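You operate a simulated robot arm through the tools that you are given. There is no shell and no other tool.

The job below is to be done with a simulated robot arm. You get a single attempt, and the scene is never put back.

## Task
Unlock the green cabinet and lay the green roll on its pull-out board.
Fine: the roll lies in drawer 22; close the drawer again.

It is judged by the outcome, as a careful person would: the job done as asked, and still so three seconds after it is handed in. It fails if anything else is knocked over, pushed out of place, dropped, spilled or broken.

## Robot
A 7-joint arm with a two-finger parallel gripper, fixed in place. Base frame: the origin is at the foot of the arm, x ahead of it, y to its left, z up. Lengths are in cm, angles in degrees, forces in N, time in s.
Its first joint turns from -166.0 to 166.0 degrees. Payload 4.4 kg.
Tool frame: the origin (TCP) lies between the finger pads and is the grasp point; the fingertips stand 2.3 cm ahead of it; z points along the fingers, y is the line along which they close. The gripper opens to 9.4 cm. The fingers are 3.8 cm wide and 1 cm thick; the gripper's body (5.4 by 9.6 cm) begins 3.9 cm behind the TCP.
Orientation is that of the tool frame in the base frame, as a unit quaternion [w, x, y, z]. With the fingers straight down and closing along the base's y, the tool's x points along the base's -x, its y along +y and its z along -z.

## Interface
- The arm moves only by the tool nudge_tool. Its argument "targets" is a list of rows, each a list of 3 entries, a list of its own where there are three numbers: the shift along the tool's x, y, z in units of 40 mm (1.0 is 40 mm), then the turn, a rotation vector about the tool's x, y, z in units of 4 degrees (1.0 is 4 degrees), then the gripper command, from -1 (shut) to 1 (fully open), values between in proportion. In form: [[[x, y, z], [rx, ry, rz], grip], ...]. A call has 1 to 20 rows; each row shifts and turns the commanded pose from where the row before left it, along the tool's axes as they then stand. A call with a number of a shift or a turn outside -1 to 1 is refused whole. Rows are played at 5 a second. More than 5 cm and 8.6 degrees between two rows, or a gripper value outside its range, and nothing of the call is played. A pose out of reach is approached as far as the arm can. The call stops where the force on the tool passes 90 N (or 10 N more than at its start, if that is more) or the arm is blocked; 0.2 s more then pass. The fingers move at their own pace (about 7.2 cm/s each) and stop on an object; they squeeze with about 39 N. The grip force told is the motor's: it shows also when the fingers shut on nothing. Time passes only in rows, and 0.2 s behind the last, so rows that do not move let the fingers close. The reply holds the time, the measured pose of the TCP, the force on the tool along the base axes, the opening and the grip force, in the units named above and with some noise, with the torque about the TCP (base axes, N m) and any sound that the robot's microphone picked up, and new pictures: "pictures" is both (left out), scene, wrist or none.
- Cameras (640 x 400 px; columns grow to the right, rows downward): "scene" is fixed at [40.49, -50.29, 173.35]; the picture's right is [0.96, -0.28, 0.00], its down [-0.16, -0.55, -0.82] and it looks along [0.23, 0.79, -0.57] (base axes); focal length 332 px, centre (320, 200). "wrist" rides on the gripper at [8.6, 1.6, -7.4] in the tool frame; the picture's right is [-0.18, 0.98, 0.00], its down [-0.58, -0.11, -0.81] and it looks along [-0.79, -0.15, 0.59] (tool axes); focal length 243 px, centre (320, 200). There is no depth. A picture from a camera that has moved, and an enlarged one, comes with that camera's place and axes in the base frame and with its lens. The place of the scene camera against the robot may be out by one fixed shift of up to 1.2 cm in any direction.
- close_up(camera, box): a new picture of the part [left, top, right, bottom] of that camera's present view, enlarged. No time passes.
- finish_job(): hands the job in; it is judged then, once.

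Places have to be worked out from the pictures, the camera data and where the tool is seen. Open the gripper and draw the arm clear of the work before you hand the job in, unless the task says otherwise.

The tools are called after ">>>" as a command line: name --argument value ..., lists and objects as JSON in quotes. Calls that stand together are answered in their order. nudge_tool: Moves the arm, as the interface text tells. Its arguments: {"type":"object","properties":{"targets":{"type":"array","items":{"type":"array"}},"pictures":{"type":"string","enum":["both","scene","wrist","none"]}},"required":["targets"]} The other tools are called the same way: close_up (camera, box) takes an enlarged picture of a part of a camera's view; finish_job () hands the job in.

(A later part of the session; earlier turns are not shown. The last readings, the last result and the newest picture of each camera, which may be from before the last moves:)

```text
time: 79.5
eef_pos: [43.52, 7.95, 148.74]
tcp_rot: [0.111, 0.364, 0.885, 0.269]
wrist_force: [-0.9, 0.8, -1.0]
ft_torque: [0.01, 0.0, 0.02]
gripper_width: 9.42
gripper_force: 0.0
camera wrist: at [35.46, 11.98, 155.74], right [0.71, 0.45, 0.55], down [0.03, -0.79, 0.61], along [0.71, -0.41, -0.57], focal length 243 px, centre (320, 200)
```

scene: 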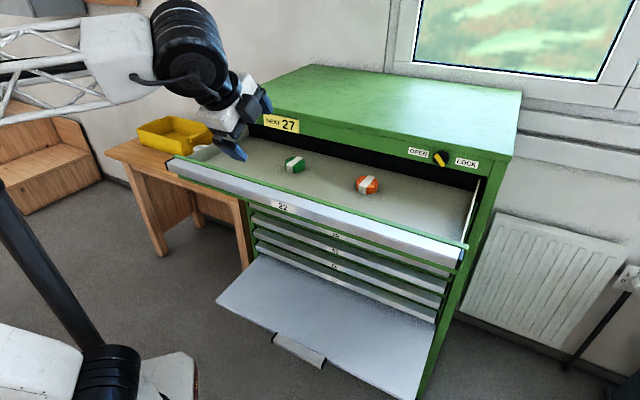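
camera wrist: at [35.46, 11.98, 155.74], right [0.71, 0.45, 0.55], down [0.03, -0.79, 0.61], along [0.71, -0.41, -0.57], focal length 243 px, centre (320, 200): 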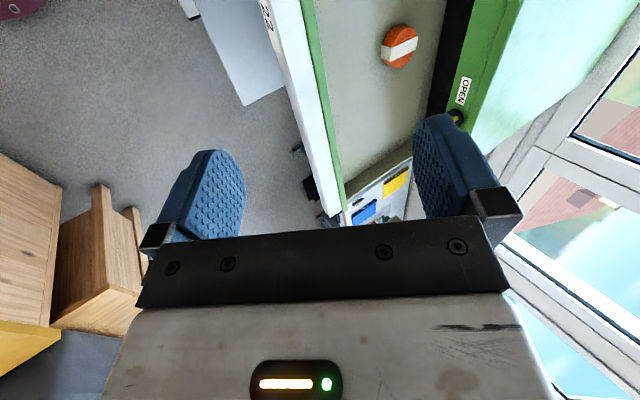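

Continuing the tilt to straight down, then moving left and forward so the green roll comes into the wrist view.

>>> nudge_tool --targets '[[[0, 0, 0], [1, 0, 0], 1], [[0, 0, 0], [1, 0, 0], 1], [[0, 0, 0], [1, 0, 0], 1], [[0, 0, 0], [1, 0, 0], 1], [[0, 0, 0], [1, 0, 0], 1], [[0, 0, 0], [1, 0, 0], 1], [[0, 0, 0], [1, 0, 0], 1], [[0, 0, 0], [1, 0, 0], 1], [[0, 0, 0], [0.5, 0, 0], 1], [[0.72, 0.8, 0], [0, 0, 0], 1], [[0.72, 0.8, 0], [0, 0, 0], 1], [[0.72, 0.8, 0], [0, 0, 0], 1], [[0.72, 0.8, 0], [0, 0, 0], 1], [[0.72, 0.8, 0], [0, 0, 0], 1], [[0.72, 0.8, 0], [0, 0, 0], 1], [[0.72, 0.8, 0], [0, 0, 0], 1], [[0.72, 0.8, 0], [0, 0, 0], 1]]'

>>> close_up --camera "wrist" --box '[180, 0, 500, 200]'

```text
time: 83.1
eef_pos: [45.11, 42.37, 148.73]
tcp_rot: [0.001, 0.381, 0.925, 0.001]
wrist_force: [0.0, 0.2, 0.4]
ft_torque: [0.01, -0.05, -0.02]
gripper_width: 9.39
gripper_force: 0.1
camera wrist: at [40.1, 49.65, 156.23], right [0.82, 0.57, 0.0], down [0.33, -0.49, 0.81], along [0.46, -0.66, -0.59], focal length 243 px, centre (320, 200)
```

scene: 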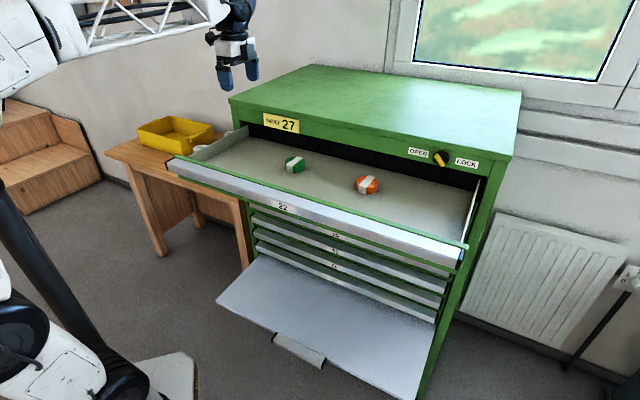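
wrist: 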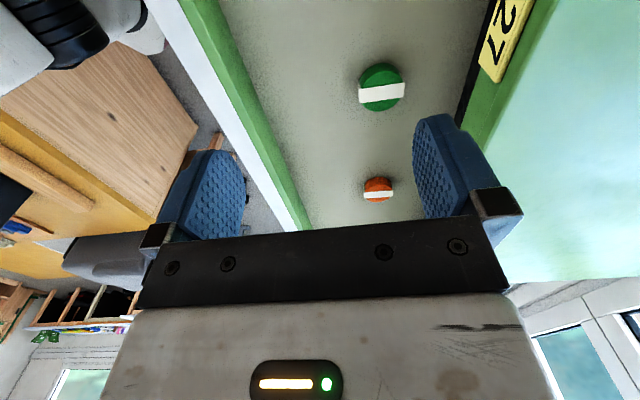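

```text
2.00 times, centred on (340, 100) of wrist
camera zoom: at [40.1, 49.65, 156.23], right [0.82, 0.57, 0.0], down [0.33, -0.49, 0.81], along [0.46, -0.66, -0.59], focal length 485 px, centre (280, 400)
```

zoom: 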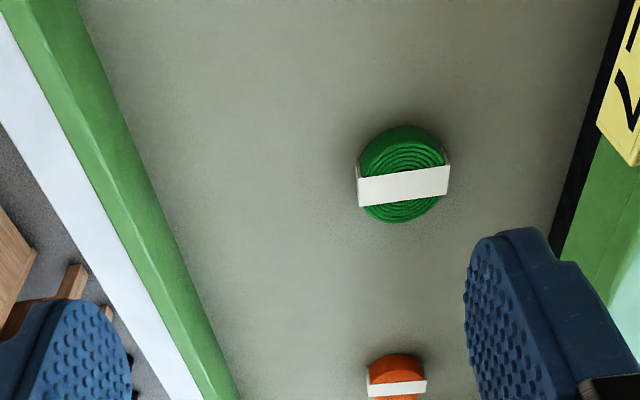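

The green roll is a flat coil ~6.5 cm across with a white band; estimated at forward 68.7, b 13.8. I move closer for a second view to fix its height.

>>> nudge_tool --targets '[[[-0.5, 0.55, 0.5], [0, 0, 0], 1], [[-0.5, 0.55, 0.6], [0, 0, 0], 1], [[-0.5, 0.55, 0.6], [0, 0, 0], 1], [[0, 0, 0.5], [0, 0, 0], 1], [[0, 0, 0], [0, 0, 0], 1]]'

>>> close_up --camera "wrist" --box '[180, 0, 500, 200]'

```text
time: 84.3
eef_pos: [54.14, 42.7, 139.89]
tcp_rot: [-0.001, 0.38, 0.925, 0.0]
wrist_force: [0.1, -0.5, -0.1]
ft_torque: [-0.01, 0.01, 0.01]
gripper_width: 9.41
gripper_force: 0.0
camera wrist: at [49.14, 49.97, 147.39], right [0.82, 0.57, 0.0], down [0.34, -0.49, 0.81], along [0.46, -0.66, -0.59], focal length 243 px, centre (320, 200)
```

scene: 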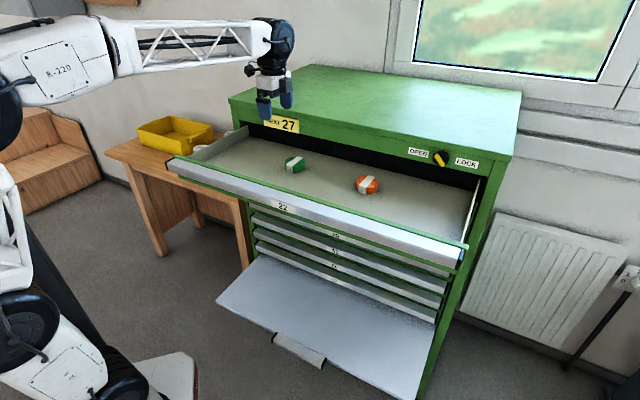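
wrist: 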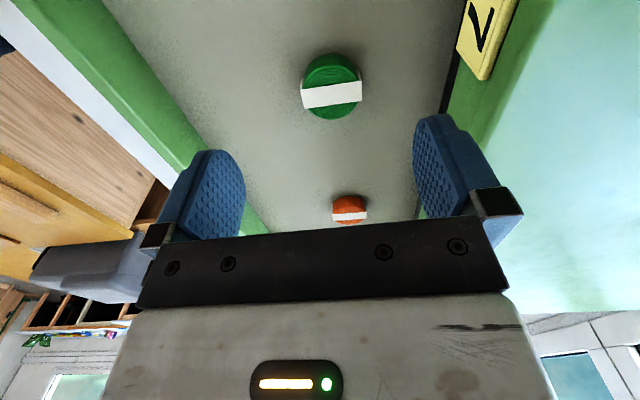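

```text
2.00 times, centred on (340, 100) of wrist
camera zoom: at [49.14, 49.97, 147.39], right [0.82, 0.57, 0.0], down [0.34, -0.49, 0.81], along [0.46, -0.66, -0.59], focal length 485 px, centre (280, 400)
```

zoom: 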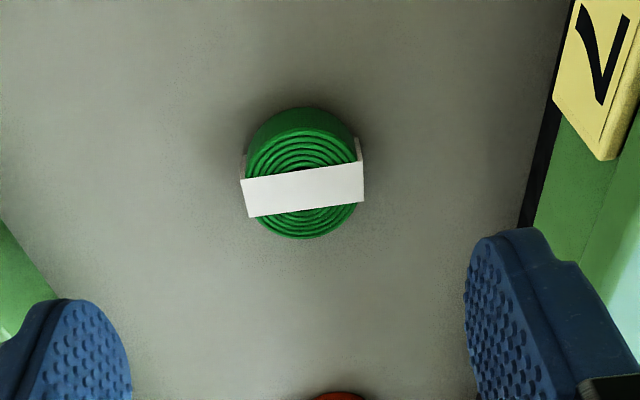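

Triangulated: roll centre at forward 68.65, b 13.5, top z≈122.9, drawer floor ≈120.3. I move over it and descend to just above.

>>> nudge_tool --targets '[[[-0.68, 0.04, 0], [0, 0, 0], 1], [[-0.67, 0, 0], [0, 0, 0], 1], [[0, 0, 0.8], [0, 0, 0], 1], [[0, 0, 0.8], [0, 0, 0], 1], [[0, 0, 0.8], [0, 0, 0], 1], [[0, 0, 0.7], [0, 0, 0], 1], [[0, 0, 0.5], [0, 0, 0], 1], [[0, 0, 0], [0, 0, 0], 1]]'

>>> close_up --camera "scene" --box '[230, 110, 390, 210]'

>>> close_up --camera "wrist" --box '[140, 60, 540, 260]'

```text
time: 86.1
eef_pos: [58.04, 38.91, 125.54]
tcp_rot: [-0.001, 0.381, 0.924, 0.0]
wrist_force: [0.6, 0.2, 0.6]
ft_torque: [0.01, -0.03, -0.02]
gripper_width: 9.41
gripper_force: 0.1
camera wrist: at [53.02, 46.25, 133.0], right [0.82, 0.57, 0.0], down [0.34, -0.49, 0.81], along [0.46, -0.66, -0.59], focal length 243 px, centre (320, 200)
```

scene: 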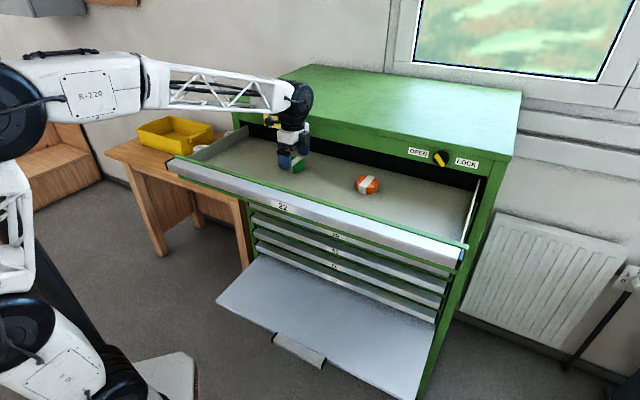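
wrist: 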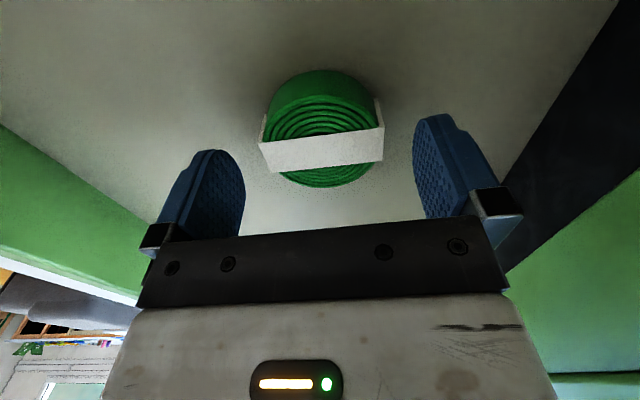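

```text
4.00 times, centred on (310, 160) of scene
camera zoom: at [40.49, -50.29, 173.35], right [0.96, -0.28, 0.0], down [-0.16, -0.55, -0.82], along [0.23, 0.79, -0.57], focal length 1326 px, centre (360, 360)
```

zoom: 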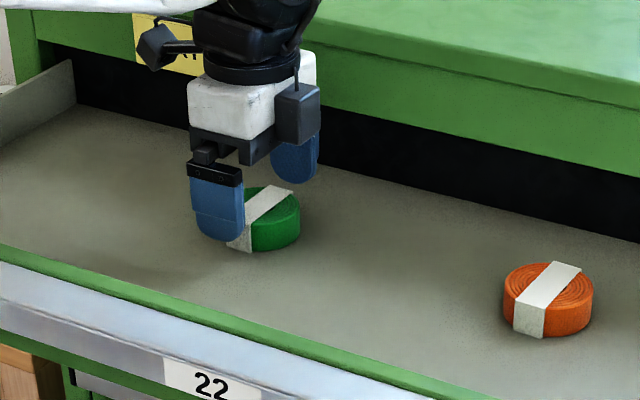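

```text
1.60 times, centred on (340, 160) of wrist
camera zoom: at [53.02, 46.25, 133.0], right [0.82, 0.57, 0.0], down [0.34, -0.49, 0.81], along [0.46, -0.66, -0.59], focal length 388 px, centre (288, 264)
```

zoom: 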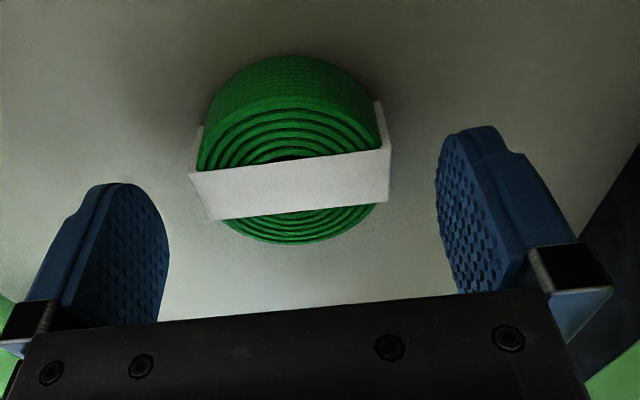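

The roll is centred under the tool. Descending the last 2.5 cm and closing.

>>> nudge_tool --targets '[[[0, 0, 0.3], [0, 0, 0], 1], [[0, 0, 0.2], [0, 0, 0], 1], [[0, 0, 0.1], [0, 0, 0], 1], [[0, 0, 0], [0, 0, 0], 1]]' --pictures "none"

>>> nudge_tool --targets '[[[0, 0, 0], [0, 0, 0], 0.4], [[0, 0, 0], [0, 0, 0], 0], [[0, 0, 0], [0, 0, 0], -0.3], [[0, 0, 0], [0, 0, 0], -1], [[0, 0, 0], [0, 0, 0], -1], [[0, 0, 0], [0, 0, 0], -1]]'

```text
time: 87.1
eef_pos: [57.98, 38.99, 123.23]
tcp_rot: [0.0, 0.381, 0.925, 0.002]
wrist_force: [-4.5, 5.7, 39.6]
ft_torque: [-1.21, 1.63, -0.31]
gripper_width: 9.41
gripper_force: 0.0
```

```text
time: 88.5
eef_pos: [58.06, 39.09, 123.32]
tcp_rot: [0.001, 0.381, 0.925, 0.002]
wrist_force: [-6.6, 4.6, 86.7]
ft_torque: [-1.73, 2.23, -0.13]
gripper_width: 5.95
gripper_force: 39.0
camera wrist: at [53.03, 46.28, 130.79], right [0.82, 0.57, 0.0], down [0.33, -0.49, 0.81], along [0.46, -0.66, -0.59], focal length 243 px, centre (320, 200)
```

scene: 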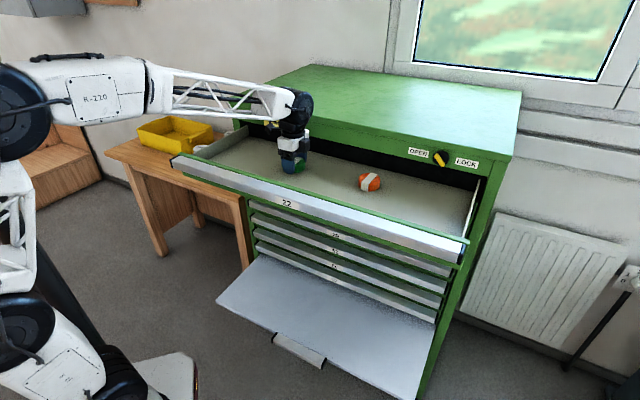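
wrist: 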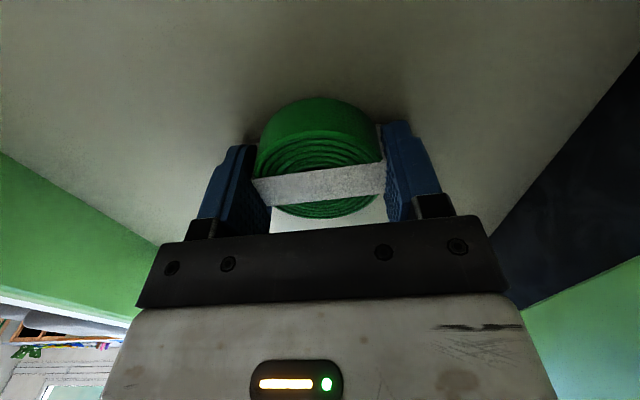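

Fingertips rest on the drawer floor and the roll is held (5.95 cm). Lifting straight up.

>>> nudge_tool --targets '[[[0, 0, -0.1], [0, 0, 0], -1], [[0, 0, -0.3], [0, 0, 0], -1], [[0, 0, -0.6], [0, 0, 0], -1], [[0, 0, -0.8], [0, 0, 0], -1], [[0, 0, -0.8], [0, 0, 0], -1], [[0, 0, -0.8], [0, 0, 0], -1], [[0, 0, -0.8], [0, 0, 0], -1]]'

```text
time: 90.1
eef_pos: [58.04, 39.02, 139.78]
tcp_rot: [-0.001, 0.381, 0.925, 0.0]
wrist_force: [-0.1, 0.6, -0.2]
ft_torque: [0.0, 0.0, -0.04]
gripper_width: 0.02
gripper_force: 39.0
camera wrist: at [53.06, 46.32, 147.26], right [0.82, 0.57, 0.0], down [0.34, -0.49, 0.81], along [0.46, -0.66, -0.59], focal length 243 px, centre (320, 200)
```

scene: 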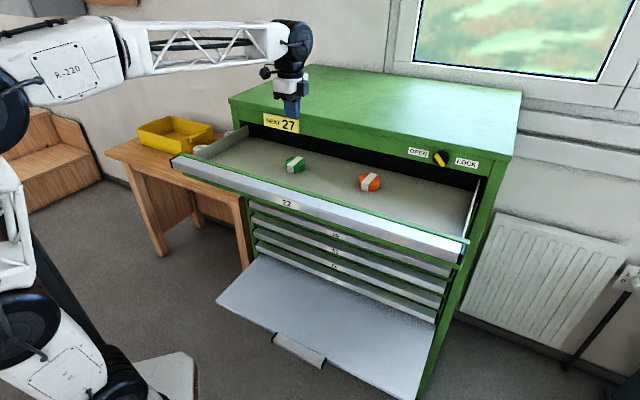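
wrist: 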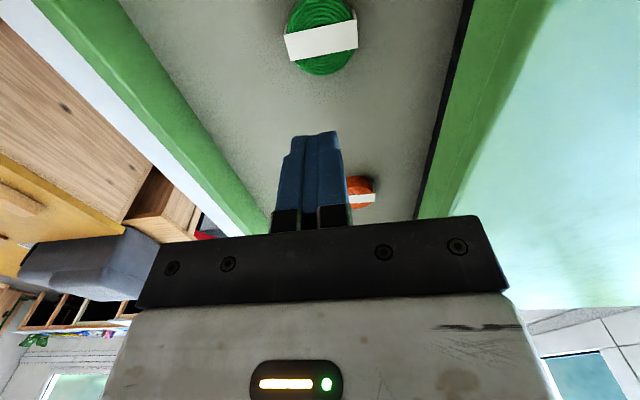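

The roll slipped out (the fingers were on the slick paper band) and lies undisturbed in the drawer. I'll rotate the tool 90° to grip the green sides instead.

>>> nudge_tool --targets '[[[0, 0, 0], [0, 0, -1], 1], [[0, 0, 0], [0, 0, -1], 1], [[0, 0, 0], [0, 0, -1], 1], [[0, 0, 0], [0, 0, -1], 1], [[0, 0, 0], [0, 0, -1], 1], [[0, 0, 0], [0, 0, -1], 1], [[0, 0, 0], [0, 0, -1], 1], [[0, 0, 0], [0, 0, -1], 1], [[0, 0, 0], [0, 0, -1], 1], [[0, 0, 0], [0, 0, -1], 1], [[0, 0, 0], [0, 0, -1], 1], [[0, 0, 0], [0, 0, -1], 1], [[0, 0, 0], [0, 0, -1], 1], [[0, 0, 0], [0, 0, -1], 1], [[0, 0, 0], [0, 0, -1], 1], [[0, 0, 0], [0, 0, -1], 1], [[0, 0, 0], [0, 0, -1], 1], [[0, 0, 0], [0, 0, -1], 1], [[0, 0, 0], [0, 0, -1], 1], [[0, 0, 0], [0, 0, -1], 1]]' --pictures "none"

>>> nudge_tool --targets '[[[0, 0, 0], [0, 0, -1], 1], [[0, 0, 0], [0, 0, -1], 1], [[0, 0, 0], [0, 0, -0.4], 1], [[0, 0, 0.7], [0, 0, 0], 1], [[0, 0, 0.8], [0, 0, 0], 1], [[0, 0, 0.8], [0, 0, 0], 1], [[0, 0, 0.7], [0, 0, 0], 1], [[0, 0, 0], [0, 0, 0], 1]]'

```text
time: 94.3
eef_pos: [58.14, 39.16, 139.89]
tcp_rot: [-0.001, -0.303, 0.953, 0.0]
wrist_force: [0.2, -0.4, -0.1]
ft_torque: [0.05, 0.02, -0.01]
gripper_width: 9.39
gripper_force: 0.1
```

```text
time: 96.1
eef_pos: [58.09, 39.05, 127.73]
tcp_rot: [0.0, -0.381, 0.924, 0.0]
wrist_force: [0.1, 0.3, -0.3]
ft_torque: [0.03, 0.02, 0.03]
gripper_width: 9.42
gripper_force: 0.1
camera wrist: at [50.86, 34.15, 135.2], right [-0.56, 0.83, 0.0], down [0.49, 0.33, 0.81], along [0.67, 0.45, -0.59], focal length 243 px, centre (320, 200)
```

scene: 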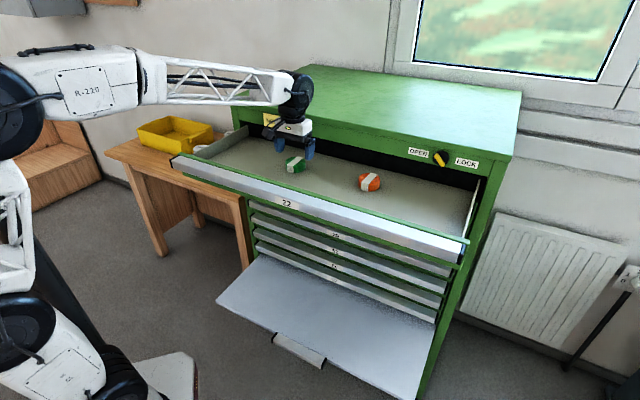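
wrist: 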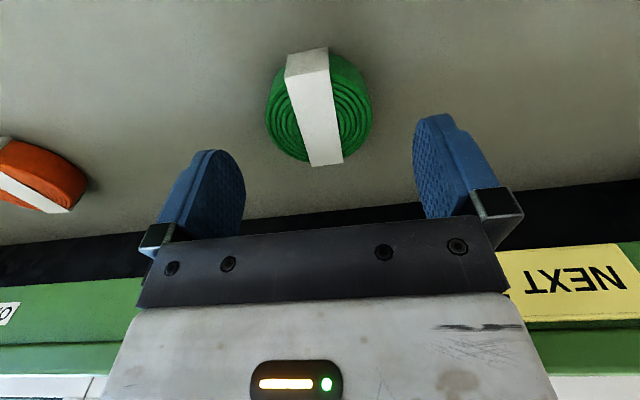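

Now the fingers straddle the green sides. I shift back 4 mm to centre, descend to just above the floor and close.

>>> nudge_tool --targets '[[[0.1, 0, 0.4], [0, 0, 0], 1], [[0, 0, 0.4], [0, 0, 0], 1], [[0, 0, 0.27], [0, 0, 0], 1], [[0, 0, 0], [0, 0, 0], 1]]' --pictures "wrist"

>>> close_up --camera "wrist" --box '[140, 40, 540, 240]'

```text
time: 97.1
eef_pos: [57.84, 38.77, 123.48]
tcp_rot: [0.0, -0.381, 0.924, 0.0]
wrist_force: [0.6, -0.1, 0.1]
ft_torque: [-0.03, 0.02, -0.05]
gripper_width: 9.41
gripper_force: 0.1
camera wrist: at [50.57, 33.76, 130.98], right [-0.56, 0.83, 0.0], down [0.49, 0.33, 0.81], along [0.67, 0.45, -0.59], focal length 243 px, centre (320, 200)
```

wrist: 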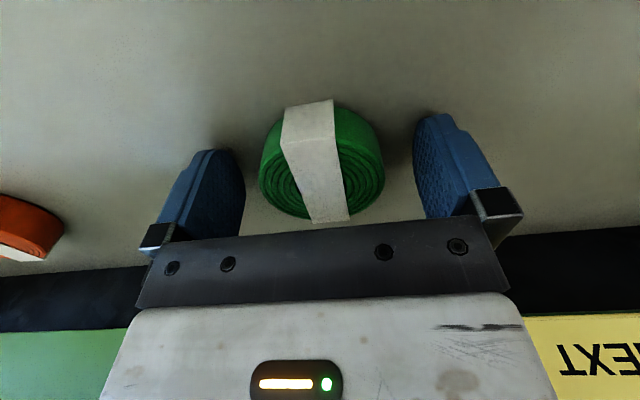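

```text
1.60 times, centred on (340, 140) of wrist
camera zoom: at [50.57, 33.76, 130.98], right [-0.56, 0.83, 0.0], down [0.49, 0.33, 0.81], along [0.67, 0.45, -0.59], focal length 388 px, centre (288, 296)
```

zoom: 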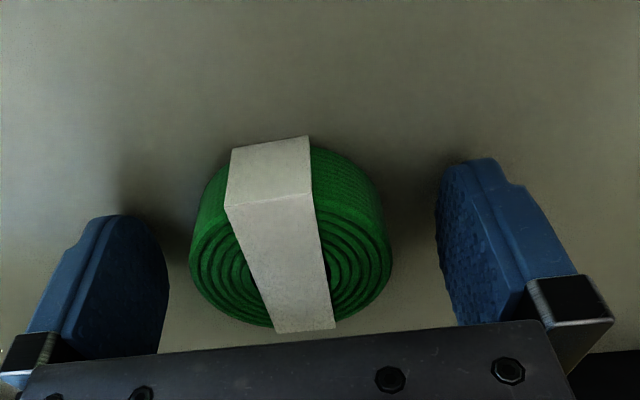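

Well centred with no floor contact. Closing the grip fully and checking.

>>> nudge_tool --targets '[[[0, 0, 0], [0, 0, 0], 0.4], [[0, 0, 0], [0, 0, 0], 0.1], [[0, 0, 0], [0, 0, 0], -1], [[0, 0, 0], [0, 0, 0], -1], [[0, 0, 0], [0, 0, 0], -1], [[0, 0, 0], [0, 0, 0], -1]]' --pictures "wrist"

>>> close_up --camera "wrist" --box '[140, 40, 540, 240]'

```text
time: 98.5
eef_pos: [57.76, 38.67, 123.5]
tcp_rot: [0.0, -0.381, 0.925, 0.0]
wrist_force: [0.3, 0.1, 0.3]
ft_torque: [0.02, 0.0, 0.01]
gripper_width: 6.08
gripper_force: 39.0
camera wrist: at [50.57, 33.77, 130.99], right [-0.56, 0.83, 0.0], down [0.49, 0.33, 0.81], along [0.67, 0.45, -0.59], focal length 243 px, centre (320, 200)
```

wrist: 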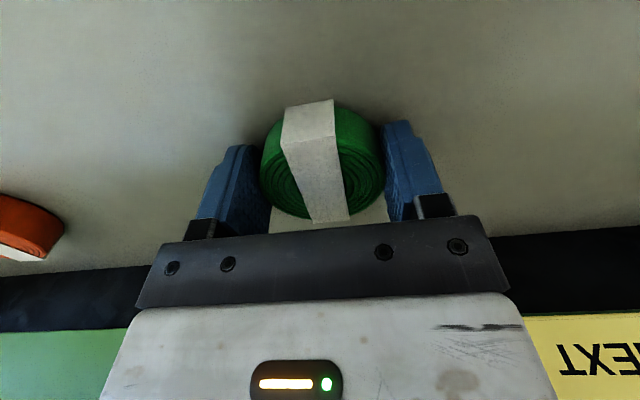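

```text
1.60 times, centred on (340, 140) of wrist
camera zoom: at [50.57, 33.77, 130.99], right [-0.56, 0.83, 0.0], down [0.49, 0.33, 0.81], along [0.67, 0.45, -0.59], focal length 388 px, centre (288, 296)
```

zoom: 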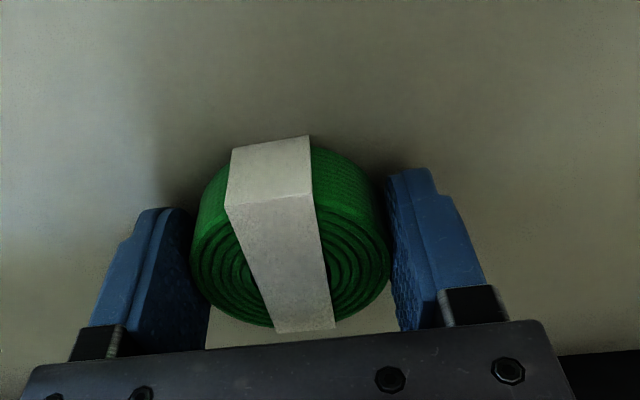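

Gripped at 6.08 cm on the green sides with no stray forces. Lifting a little first to test.

>>> nudge_tool --targets '[[[0, 0, -0.1], [0, 0, 0], -1], [[0, 0, -0.2], [0, 0, 0], -1], [[0, 0, -0.3], [0, 0, 0], -1], [[0, 0, 0], [0, 0, 0], -1]]' --pictures "wrist"

```text
time: 99.5
eef_pos: [57.78, 38.77, 125.96]
tcp_rot: [0.0, -0.381, 0.925, 0.0]
wrist_force: [-0.4, -0.2, -0.6]
ft_torque: [-0.01, 0.02, -0.03]
gripper_width: 6.1
gripper_force: 38.8
camera wrist: at [50.63, 33.83, 133.43], right [-0.56, 0.83, 0.0], down [0.49, 0.33, 0.81], along [0.67, 0.45, -0.59], focal length 243 px, centre (320, 200)
```

wrist: 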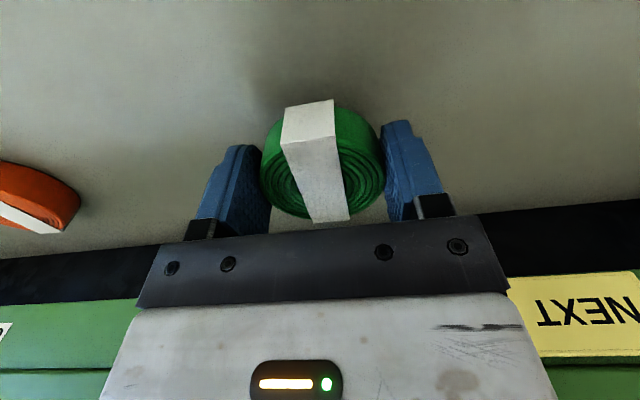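

The roll is held securely. I lift clear and rotate the tool 90° so that the gripper body (rather than the roll) will lead when pushing the drawer shut.

>>> nudge_tool --targets '[[[0, 0, -0.6], [0, 0, 0], -1], [[0, 0, -0.8], [0, 0, 0], -1], [[0, 0, -0.8], [0, 0, 0], -1], [[0, 0, -0.8], [0, 0, 0], -1], [[0, 0, -0.6], [0, 0, 0], -1], [[0.7, 0, 0], [0, 0, 0], -1], [[0.9, -0.3, 0], [0, 0, 0], -1], [[0.9, -0.3, 0], [0, 0, 0], -1], [[0.9, -0.3, 0], [0, 0, 0], -1], [[0.9, -0.4, 0], [0, 0, 0], -1], [[0.9, -0.4, 0], [0, 0, 0], -1], [[0.9, -0.4, 0], [0, 0, 0], -1], [[0.9, -0.4, 0], [0, 0, 0], -1], [[0.7, -0.4, 0], [0, 0, 0], -1], [[0, 0, 0], [0, 0, 0], -1]]'

```text
time: 102.7
eef_pos: [44.25, 8.69, 140.51]
tcp_rot: [0.001, -0.381, 0.925, 0.0]
wrist_force: [0.3, -0.1, -0.1]
ft_torque: [0.01, 0.02, 0.01]
gripper_width: 6.08
gripper_force: 39.2
camera wrist: at [36.91, 3.72, 147.87], right [-0.56, 0.83, 0.0], down [0.49, 0.33, 0.81], along [0.67, 0.45, -0.59], focal length 243 px, centre (320, 200)
```

scene: 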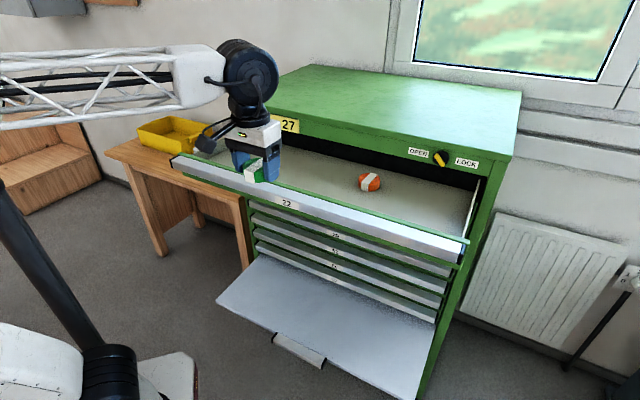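
wrist: 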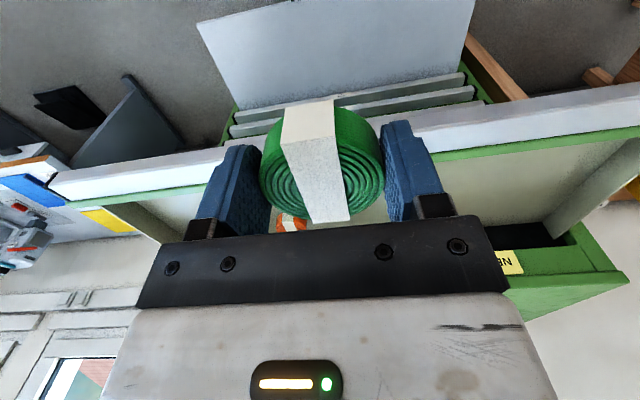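

Roll is secure. Rotating +90° in place.

>>> nudge_tool --targets '[[[0, 0, 0], [0, 0, 1], -1], [[0, 0, 0], [0, 0, 1], -1], [[0, 0, 0], [0, 0, 1], -1], [[0, 0, 0], [0, 0, 1], -1], [[0, 0, 0], [0, 0, 1], -1], [[0, 0, 0], [0, 0, 1], -1], [[0, 0, 0], [0, 0, 1], -1], [[0, 0, 0], [0, 0, 1], -1], [[0, 0, 0], [0, 0, 1], -1], [[0, 0, 0], [0, 0, 1], -1], [[0, 0, 0], [0, 0, 1], -1], [[0, 0, 0], [0, 0, 1], -1], [[0, 0, 0], [0, 0, 1], -1], [[0, 0, 0], [0, 0, 1], -1], [[0, 0, 0], [0, 0, 1], -1], [[0, 0, 0], [0, 0, 1], -1], [[0, 0, 0], [0, 0, 1], -1], [[0, 0, 0], [0, 0, 1], -1], [[0, 0, 0], [0, 0, 1], -1], [[0, 0, 0], [0, 0, 1], -1]]' --pictures "none"

>>> nudge_tool --targets '[[[0, 0, 0], [0, 0, 1], -1], [[0, 0, 0], [0, 0, 1], -1], [[0, 0, 0], [0, 0, 0.4], -1], [[0, 0, 0.8], [0, 0, 0], -1], [[0, 0, 0.8], [0, 0, 0], -1], [[0, 0, 0.8], [0, 0, 0], -1], [[0, 0, 0.8], [0, 0, 0], -1], [[0, 0, 0.8], [0, 0, 0], -1], [[0, 0, 0.8], [0, 0, 0], -1], [[0, 0, 0.4], [0, 0, 0], -1], [[0, 0, 0], [0, 0, 0], -1]]'

>>> close_up --camera "scene" --box '[180, 110, 380, 235]'

```text
time: 106.9
eef_pos: [44.07, 8.81, 140.43]
tcp_rot: [0.0, 0.303, 0.953, -0.001]
wrist_force: [0.5, -0.5, -0.2]
ft_torque: [-0.03, -0.01, 0.0]
gripper_width: 6.05
gripper_force: 39.3
```

```text
time: 109.3
eef_pos: [44.07, 8.83, 119.4]
tcp_rot: [0.0, 0.381, 0.924, -0.001]
wrist_force: [-0.5, -0.3, -1.1]
ft_torque: [-0.02, 0.05, -0.01]
gripper_width: 6.07
gripper_force: 38.9
camera wrist: at [39.12, 16.22, 126.95], right [0.82, 0.57, 0.0], down [0.34, -0.49, 0.81], along [0.46, -0.66, -0.59], focal length 243 px, centre (320, 200)
```

scene: 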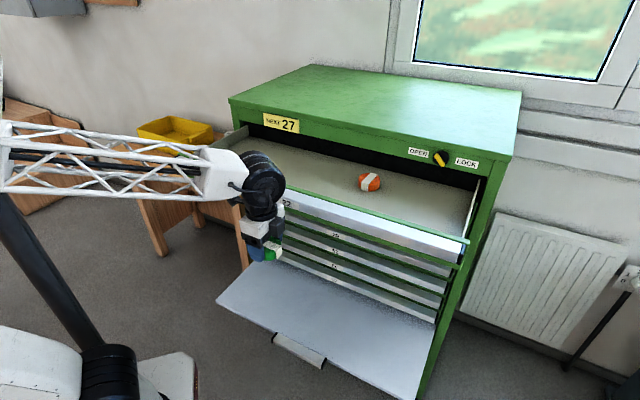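
wrist: 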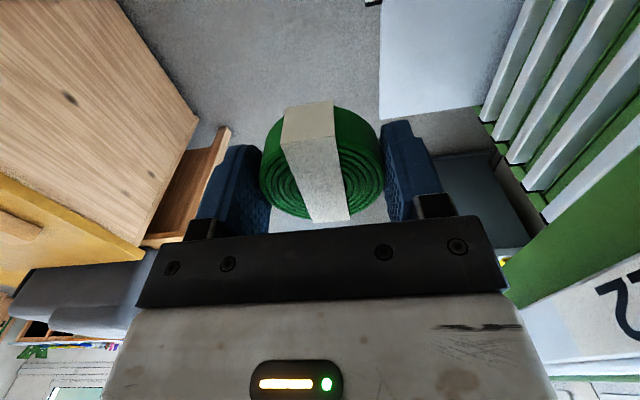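

```text
3.20 times, centred on (280, 172) of scene
camera zoom: at [40.49, -50.29, 173.35], right [0.96, -0.28, 0.0], down [-0.16, -0.55, -0.82], along [0.23, 0.79, -0.57], focal length 1061 px, centre (448, 288)
```

zoom: 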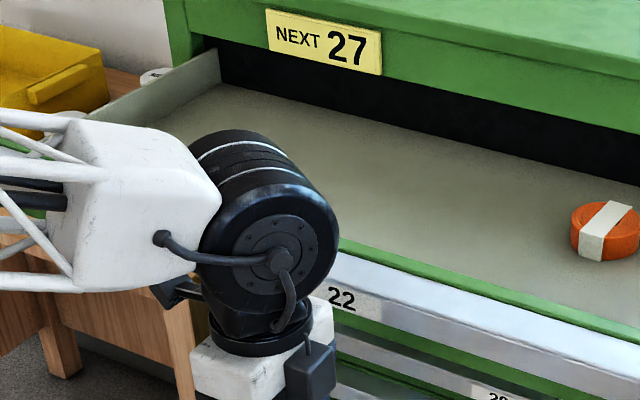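

Gripper body is level with the lip and the roll hangs below it. I push forward gently and check contact forces.

>>> nudge_tool --targets '[[[0, 0.3, 0], [0, 0, 0], -1], [[0, 0.3, 0], [0, 0, 0], -1], [[0, 0.3, 0], [0, 0, 0], -1], [[0, 0.3, 0], [0, 0, 0], -1], [[0, 0.3, 0], [0, 0, 0], -1], [[0, 0.3, 0], [0, 0, 0], -1]]'

>>> close_up --camera "scene" --box '[180, 110, 380, 235]'

```text
time: 110.7
eef_pos: [49.27, 13.82, 119.55]
tcp_rot: [0.0, 0.381, 0.925, 0.001]
wrist_force: [-0.9, 0.8, -0.9]
ft_torque: [-0.05, -0.01, 0.04]
gripper_width: 6.08
gripper_force: 38.9
camera wrist: at [44.29, 21.22, 127.03], right [0.82, 0.57, 0.0], down [0.34, -0.49, 0.81], along [0.46, -0.66, -0.59], focal length 243 px, centre (320, 200)
```

scene: 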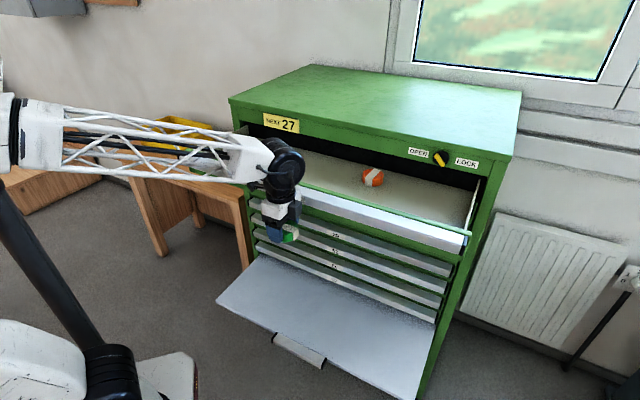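
wrist: 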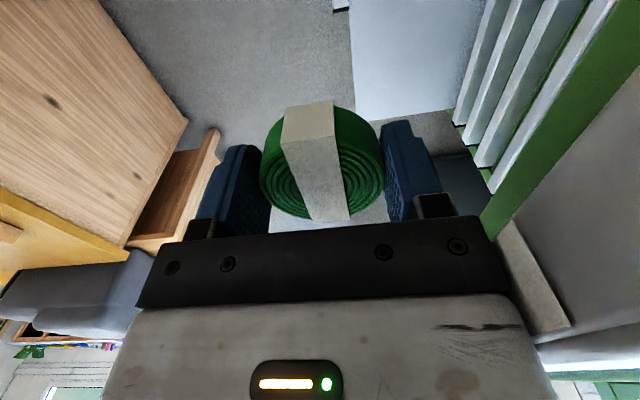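

```text
3.20 times, centred on (280, 172) of scene
camera zoom: at [40.49, -50.29, 173.35], right [0.96, -0.28, 0.0], down [-0.16, -0.55, -0.82], along [0.23, 0.79, -0.57], focal length 1061 px, centre (448, 288)
```

zoom: 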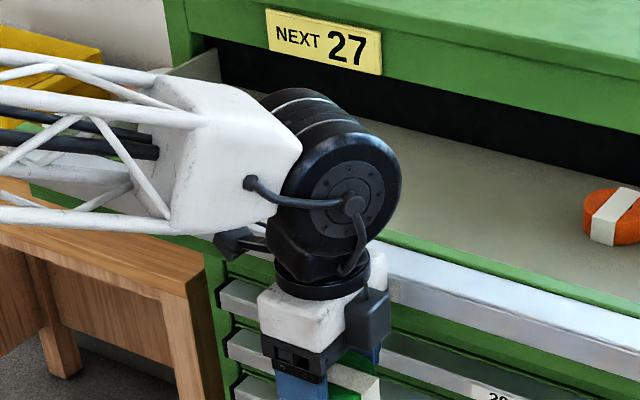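

The drawer follows smoothly. Continuing the push most of the way.

>>> nudge_tool --targets '[[[0, 0.4, 0], [0, 0, 0], -1], [[0, 0.4, 0], [0, 0, 0], -1], [[0, 0.4, 0], [0, 0, 0], -1], [[0, 0.4, 0], [0, 0, 0], -1], [[0, 0.4, 0], [0, 0, 0], -1], [[0, 0.4, 0], [0, 0, 0], -1], [[0, 0.4, 0], [0, 0, 0], -1], [[0, 0.4, 0], [0, 0, 0], -1], [[0, 0.4, 0], [0, 0, 0], -1], [[0, 0.4, 0], [0, 0, 0], -1], [[0, 0.4, 0], [0, 0, 0], -1], [[0, 0.4, 0], [0, 0, 0], -1]]'

>>> close_up --camera "scene" --box '[230, 100, 470, 250]'

```text
time: 113.3
eef_pos: [62.77, 27.58, 119.63]
tcp_rot: [-0.001, 0.38, 0.925, 0.001]
wrist_force: [0.1, 0.0, -0.8]
ft_torque: [-0.01, 0.0, -0.01]
gripper_width: 6.08
gripper_force: 39.3
camera wrist: at [57.77, 34.87, 127.04], right [0.82, 0.57, 0.0], down [0.34, -0.49, 0.81], along [0.46, -0.66, -0.59], focal length 243 px, centre (320, 200)
```

scene: 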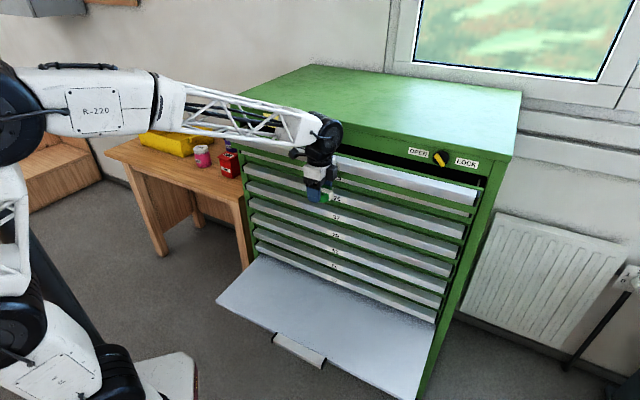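
wrist: 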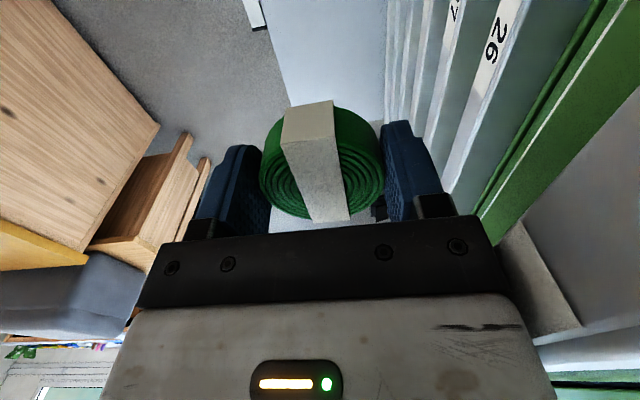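

```text
2.67 times, centred on (350, 175) of scene
camera zoom: at [40.49, -50.29, 173.35], right [0.96, -0.28, 0.0], down [-0.16, -0.55, -0.82], along [0.23, 0.79, -0.57], focal length 884 px, centre (240, 267)
```

zoom: 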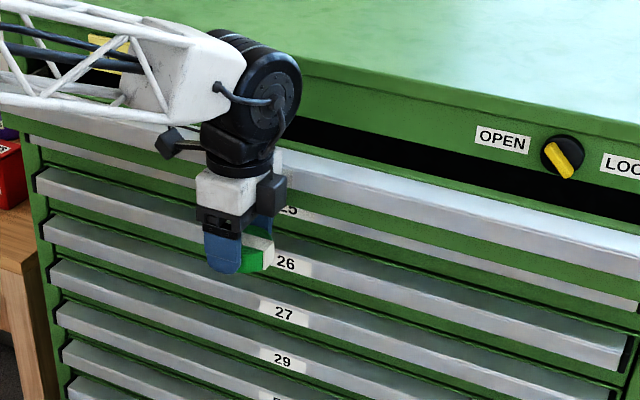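

Drawer 22 is nearly shut (~7 cm left; I'll finish with the fingertips later to keep the wrist clear of the cabinet). Now backing off 6 cm and descending toward the board.

>>> nudge_tool --targets '[[[0, -0.4, 0], [0, 0, 0], -1], [[0, -0.6, 0], [0, 0, 0], -1], [[0, -0.6, 0.3], [0, 0, 0], -1], [[0, 0, 0.8], [0, 0, 0], -1], [[0, 0, 0.9], [0, 0, 0], -1], [[0, 0, 0.9], [0, 0, 0], -1], [[0, 0, 0.9], [0, 0, 0], -1], [[0, 0, 0.9], [0, 0, 0], -1], [[0, 0, 0.9], [0, 0, 0], -1], [[0, 0, 0.9], [0, 0, 0], -1], [[0, 0, 0.9], [0, 0, 0], -1], [[0, 0, 0.9], [0, 0, 0], -1], [[0, 0, 0.9], [0, 0, 0], -1], [[0, 0, 0.9], [0, 0, 0], -1], [[0, 0, 0.5], [0, 0, 0], -1], [[0, 0, 0], [0, 0, 0], -1]]'

>>> close_up --camera "scene" --box '[210, 230, 450, 380]'

```text
time: 116.7
eef_pos: [58.25, 23.11, 77.26]
tcp_rot: [0.0, 0.381, 0.924, 0.001]
wrist_force: [0.6, 0.3, 0.1]
ft_torque: [0.0, -0.04, 0.01]
gripper_width: 6.07
gripper_force: 38.8
camera wrist: at [53.23, 30.35, 84.71], right [0.82, 0.57, 0.0], down [0.34, -0.49, 0.81], along [0.46, -0.66, -0.59], focal length 243 px, centre (320, 200)
```

scene: 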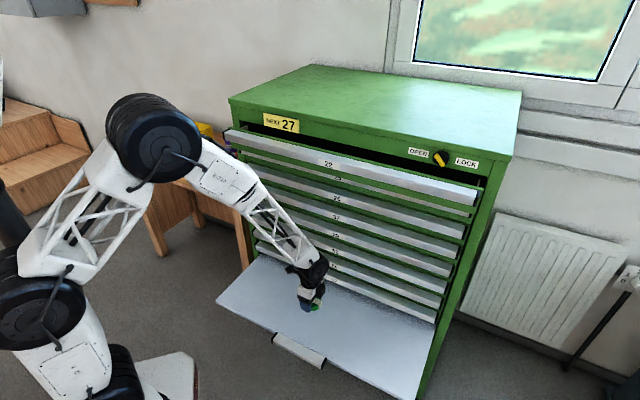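
wrist: 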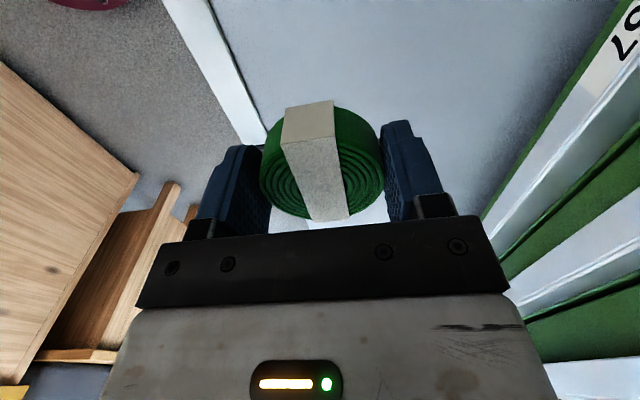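

```text
2.67 times, centred on (330, 305) of scene
camera zoom: at [40.49, -50.29, 173.35], right [0.96, -0.28, 0.0], down [-0.16, -0.55, -0.82], along [0.23, 0.79, -0.57], focal length 884 px, centre (293, -80)
```

zoom: 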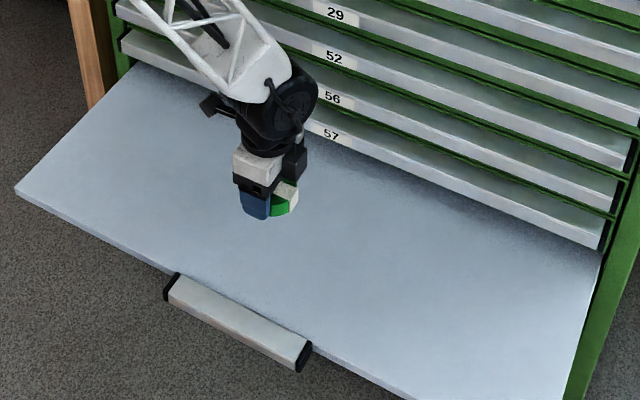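

The roll is above the middle of the board. Descending to about 2–3 cm above, then in small steps until contact.

>>> nudge_tool --targets '[[[0, 0, 0.7], [0, 0, 0], -1], [[0, 0, 0.7], [0, 0, 0], -1], [[0, 0, 0.6], [0, 0, 0], -1], [[0, 0, 0.45], [0, 0, 0], -1], [[0, 0, 0], [0, 0, 0], -1]]' --pictures "both"

>>> close_up --camera "scene" --box '[260, 260, 380, 335]'

```text
time: 117.9
eef_pos: [58.35, 22.95, 67.23]
tcp_rot: [0.0, 0.381, 0.925, 0.0]
wrist_force: [0.4, -0.5, -0.7]
ft_torque: [0.01, -0.01, -0.01]
gripper_width: 6.06
gripper_force: 38.9
camera wrist: at [53.39, 30.24, 74.69], right [0.82, 0.57, 0.0], down [0.34, -0.49, 0.81], along [0.46, -0.66, -0.59], focal length 243 px, centre (320, 200)
```

scene: 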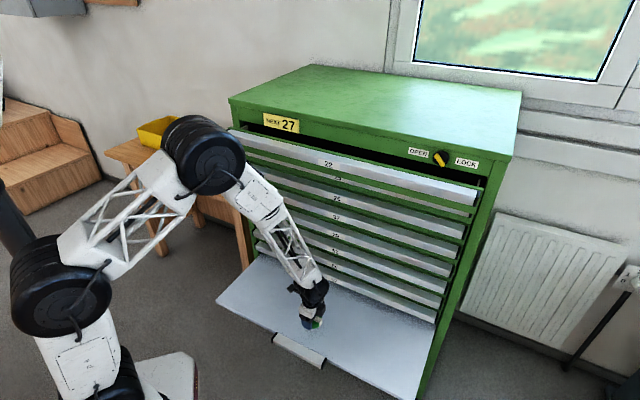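
wrist: 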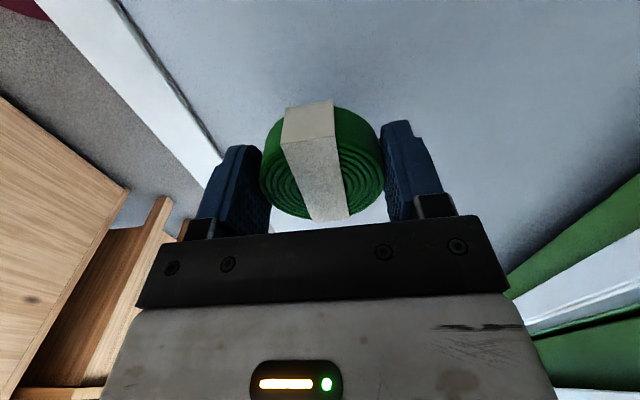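

```text
5.33 times, centred on (320, 298) of scene
camera zoom: at [40.49, -50.29, 173.35], right [0.96, -0.28, 0.0], down [-0.16, -0.55, -0.82], along [0.23, 0.79, -0.57], focal length 1768 px, centre (320, -320)
```

zoom: 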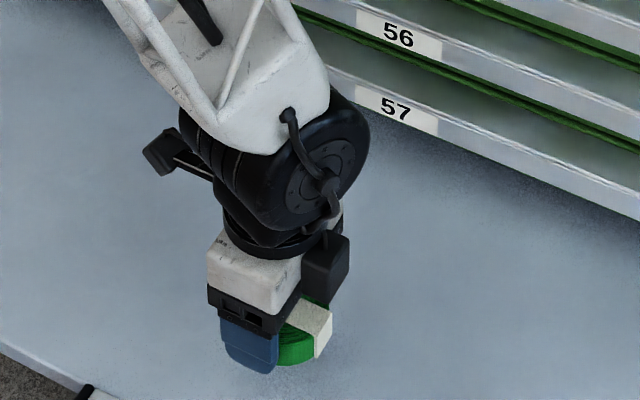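

Still free at z 67.2. Small downward steps while watching the vertical force.

>>> nudge_tool --targets '[[[0, 0, 0.2], [0, 0, 0], -1], [[0, 0, 0.15], [0, 0, 0], -1], [[0, 0, 0.1], [0, 0, 0], -1], [[0, 0, 0], [0, 0, 0], -1]]' --pictures "none"

```text
time: 118.9
eef_pos: [58.34, 22.95, 65.45]
tcp_rot: [0.001, 0.381, 0.924, -0.001]
wrist_force: [0.2, 0.3, -1.6]
ft_torque: [-0.02, 0.01, 0.01]
gripper_width: 6.06
gripper_force: 38.8
```

>>> nudge_tool --targets '[[[0, 0, 0.08], [0, 0, 0], -1], [[0, 0, 0.08], [0, 0, 0], -1], [[0, 0, 0], [0, 0, 0], -1]]' --pictures "wrist"

```text
time: 119.7
eef_pos: [58.2, 22.98, 64.81]
tcp_rot: [0.0, 0.382, 0.924, 0.0]
wrist_force: [-0.1, -0.3, 0.1]
ft_torque: [0.03, 0.01, 0.04]
gripper_width: 6.07
gripper_force: 38.9
camera wrist: at [53.28, 30.25, 72.35], right [0.82, 0.57, 0.0], down [0.34, -0.49, 0.81], along [0.46, -0.66, -0.59], focal length 243 px, centre (320, 200)
```

wrist: 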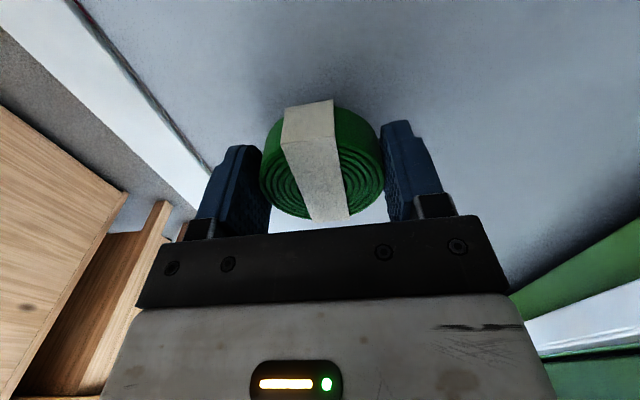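

No contact yet at 64.8. Continuing in ~2.5 mm steps.

>>> nudge_tool --targets '[[[0, 0, 0.06], [0, 0, 0], -1], [[0, 0, 0.06], [0, 0, 0], -1], [[0, 0, 0], [0, 0, 0], -1]]' --pictures "none"

```text
time: 120.5
eef_pos: [58.19, 22.92, 64.33]
tcp_rot: [0.0, 0.381, 0.925, 0.0]
wrist_force: [0.7, 0.3, -0.1]
ft_torque: [-0.01, -0.04, 0.02]
gripper_width: 6.06
gripper_force: 39.0
```

>>> nudge_tool --targets '[[[0, 0, 0.06], [0, 0, 0], -1], [[0, 0, 0.06], [0, 0, 0], -1], [[0, 0, 0], [0, 0, 0], -1]]' --pictures "none"

```text
time: 121.3
eef_pos: [58.13, 22.95, 63.95]
tcp_rot: [0.0, 0.381, 0.925, 0.0]
wrist_force: [0.9, 0.2, -0.5]
ft_torque: [-0.03, 0.0, 0.04]
gripper_width: 6.07
gripper_force: 39.0
```

>>> nudge_tool --targets '[[[0, 0, 0.06], [0, 0, 0], -1], [[0, 0, 0.06], [0, 0, 0], -1], [[0, 0, 0], [0, 0, 0], -1]]' --pictures "wrist"

>>> close_up --camera "wrist" --box '[180, 60, 460, 240]'

```text
time: 122.1
eef_pos: [58.17, 23.1, 63.57]
tcp_rot: [0.0, 0.381, 0.925, 0.0]
wrist_force: [0.2, -0.2, -0.9]
ft_torque: [-0.03, -0.02, 0.01]
gripper_width: 6.08
gripper_force: 38.5
camera wrist: at [53.24, 30.31, 71.0], right [0.82, 0.57, 0.0], down [0.34, -0.49, 0.81], along [0.46, -0.66, -0.59], focal length 243 px, centre (320, 200)
```

wrist: 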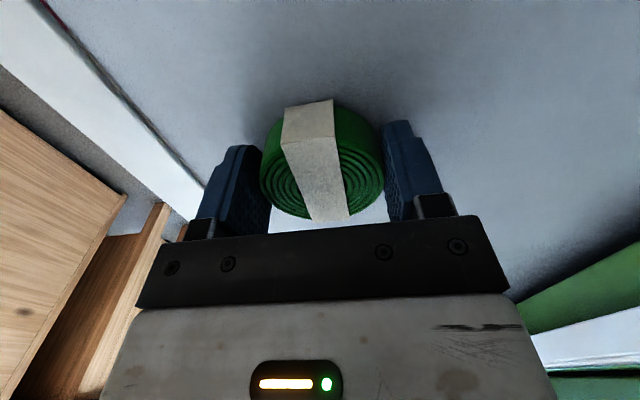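

```text
2.22 times, centred on (320, 150) of wrist
camera zoom: at [53.24, 30.31, 71.0], right [0.82, 0.57, 0.0], down [0.34, -0.49, 0.81], along [0.46, -0.66, -0.59], focal length 539 px, centre (320, 311)
```

zoom: 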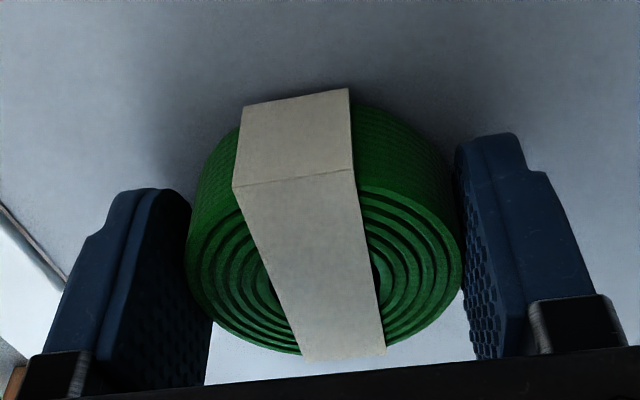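

Shadows tightening; still no contact force. Continuing downward.

>>> nudge_tool --targets '[[[0, 0, 0.06], [0, 0, 0], -1], [[0, 0, 0.06], [0, 0, 0], -1], [[0, 0, 0.05], [0, 0, 0], -1], [[0, 0, 0], [0, 0, 0], -1]]' --pictures "none"

```text
time: 123.1
eef_pos: [58.35, 23.01, 62.95]
tcp_rot: [0.002, 0.381, 0.925, 0.001]
wrist_force: [-2.5, 5.3, 64.4]
ft_torque: [-0.53, 0.87, 0.07]
gripper_width: 6.08
gripper_force: 38.5
```

Contact (64 N). I ease up ~1.5 mm and then open the fingers gently.

>>> nudge_tool --targets '[[[0, 0, -0.04], [0, 0, 0], -1], [[0, 0, 0], [0, 0, 0], -1]]' --pictures "none"

>>> nudge_tool --targets '[[[0, 0, 0], [0, 0, 0], 0.35], [[0, 0, 0], [0, 0, 0], 0.5], [[0, 0, 0], [0, 0, 0], 0.7], [[0, 0, 0], [0, 0, 0], 0.9]]' --pictures "wrist"

```text
time: 123.7
eef_pos: [58.25, 22.93, 63.04]
tcp_rot: [-0.001, 0.381, 0.924, 0.0]
wrist_force: [14.1, -8.0, 31.1]
ft_torque: [-0.48, -0.42, 0.13]
gripper_width: 6.09
gripper_force: 39.3
```

```text
time: 124.7
eef_pos: [58.31, 22.92, 62.91]
tcp_rot: [0.0, 0.381, 0.925, 0.001]
wrist_force: [6.9, -3.8, 22.3]
ft_torque: [0.51, -0.91, -0.49]
gripper_width: 9.01
gripper_force: 1.0
camera wrist: at [53.26, 30.24, 70.49], right [0.82, 0.57, 0.0], down [0.34, -0.49, 0.81], along [0.46, -0.66, -0.59], focal length 243 px, centre (320, 200)
```

wrist: 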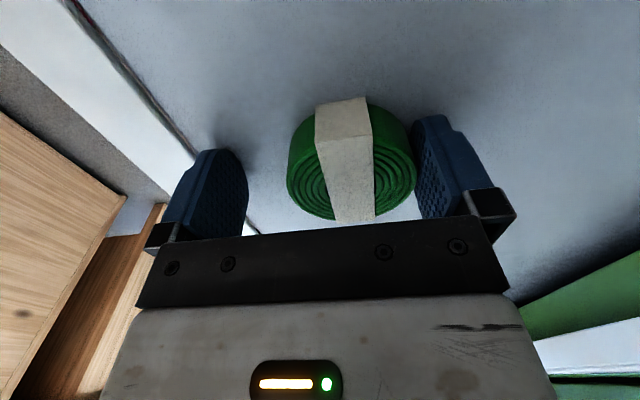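

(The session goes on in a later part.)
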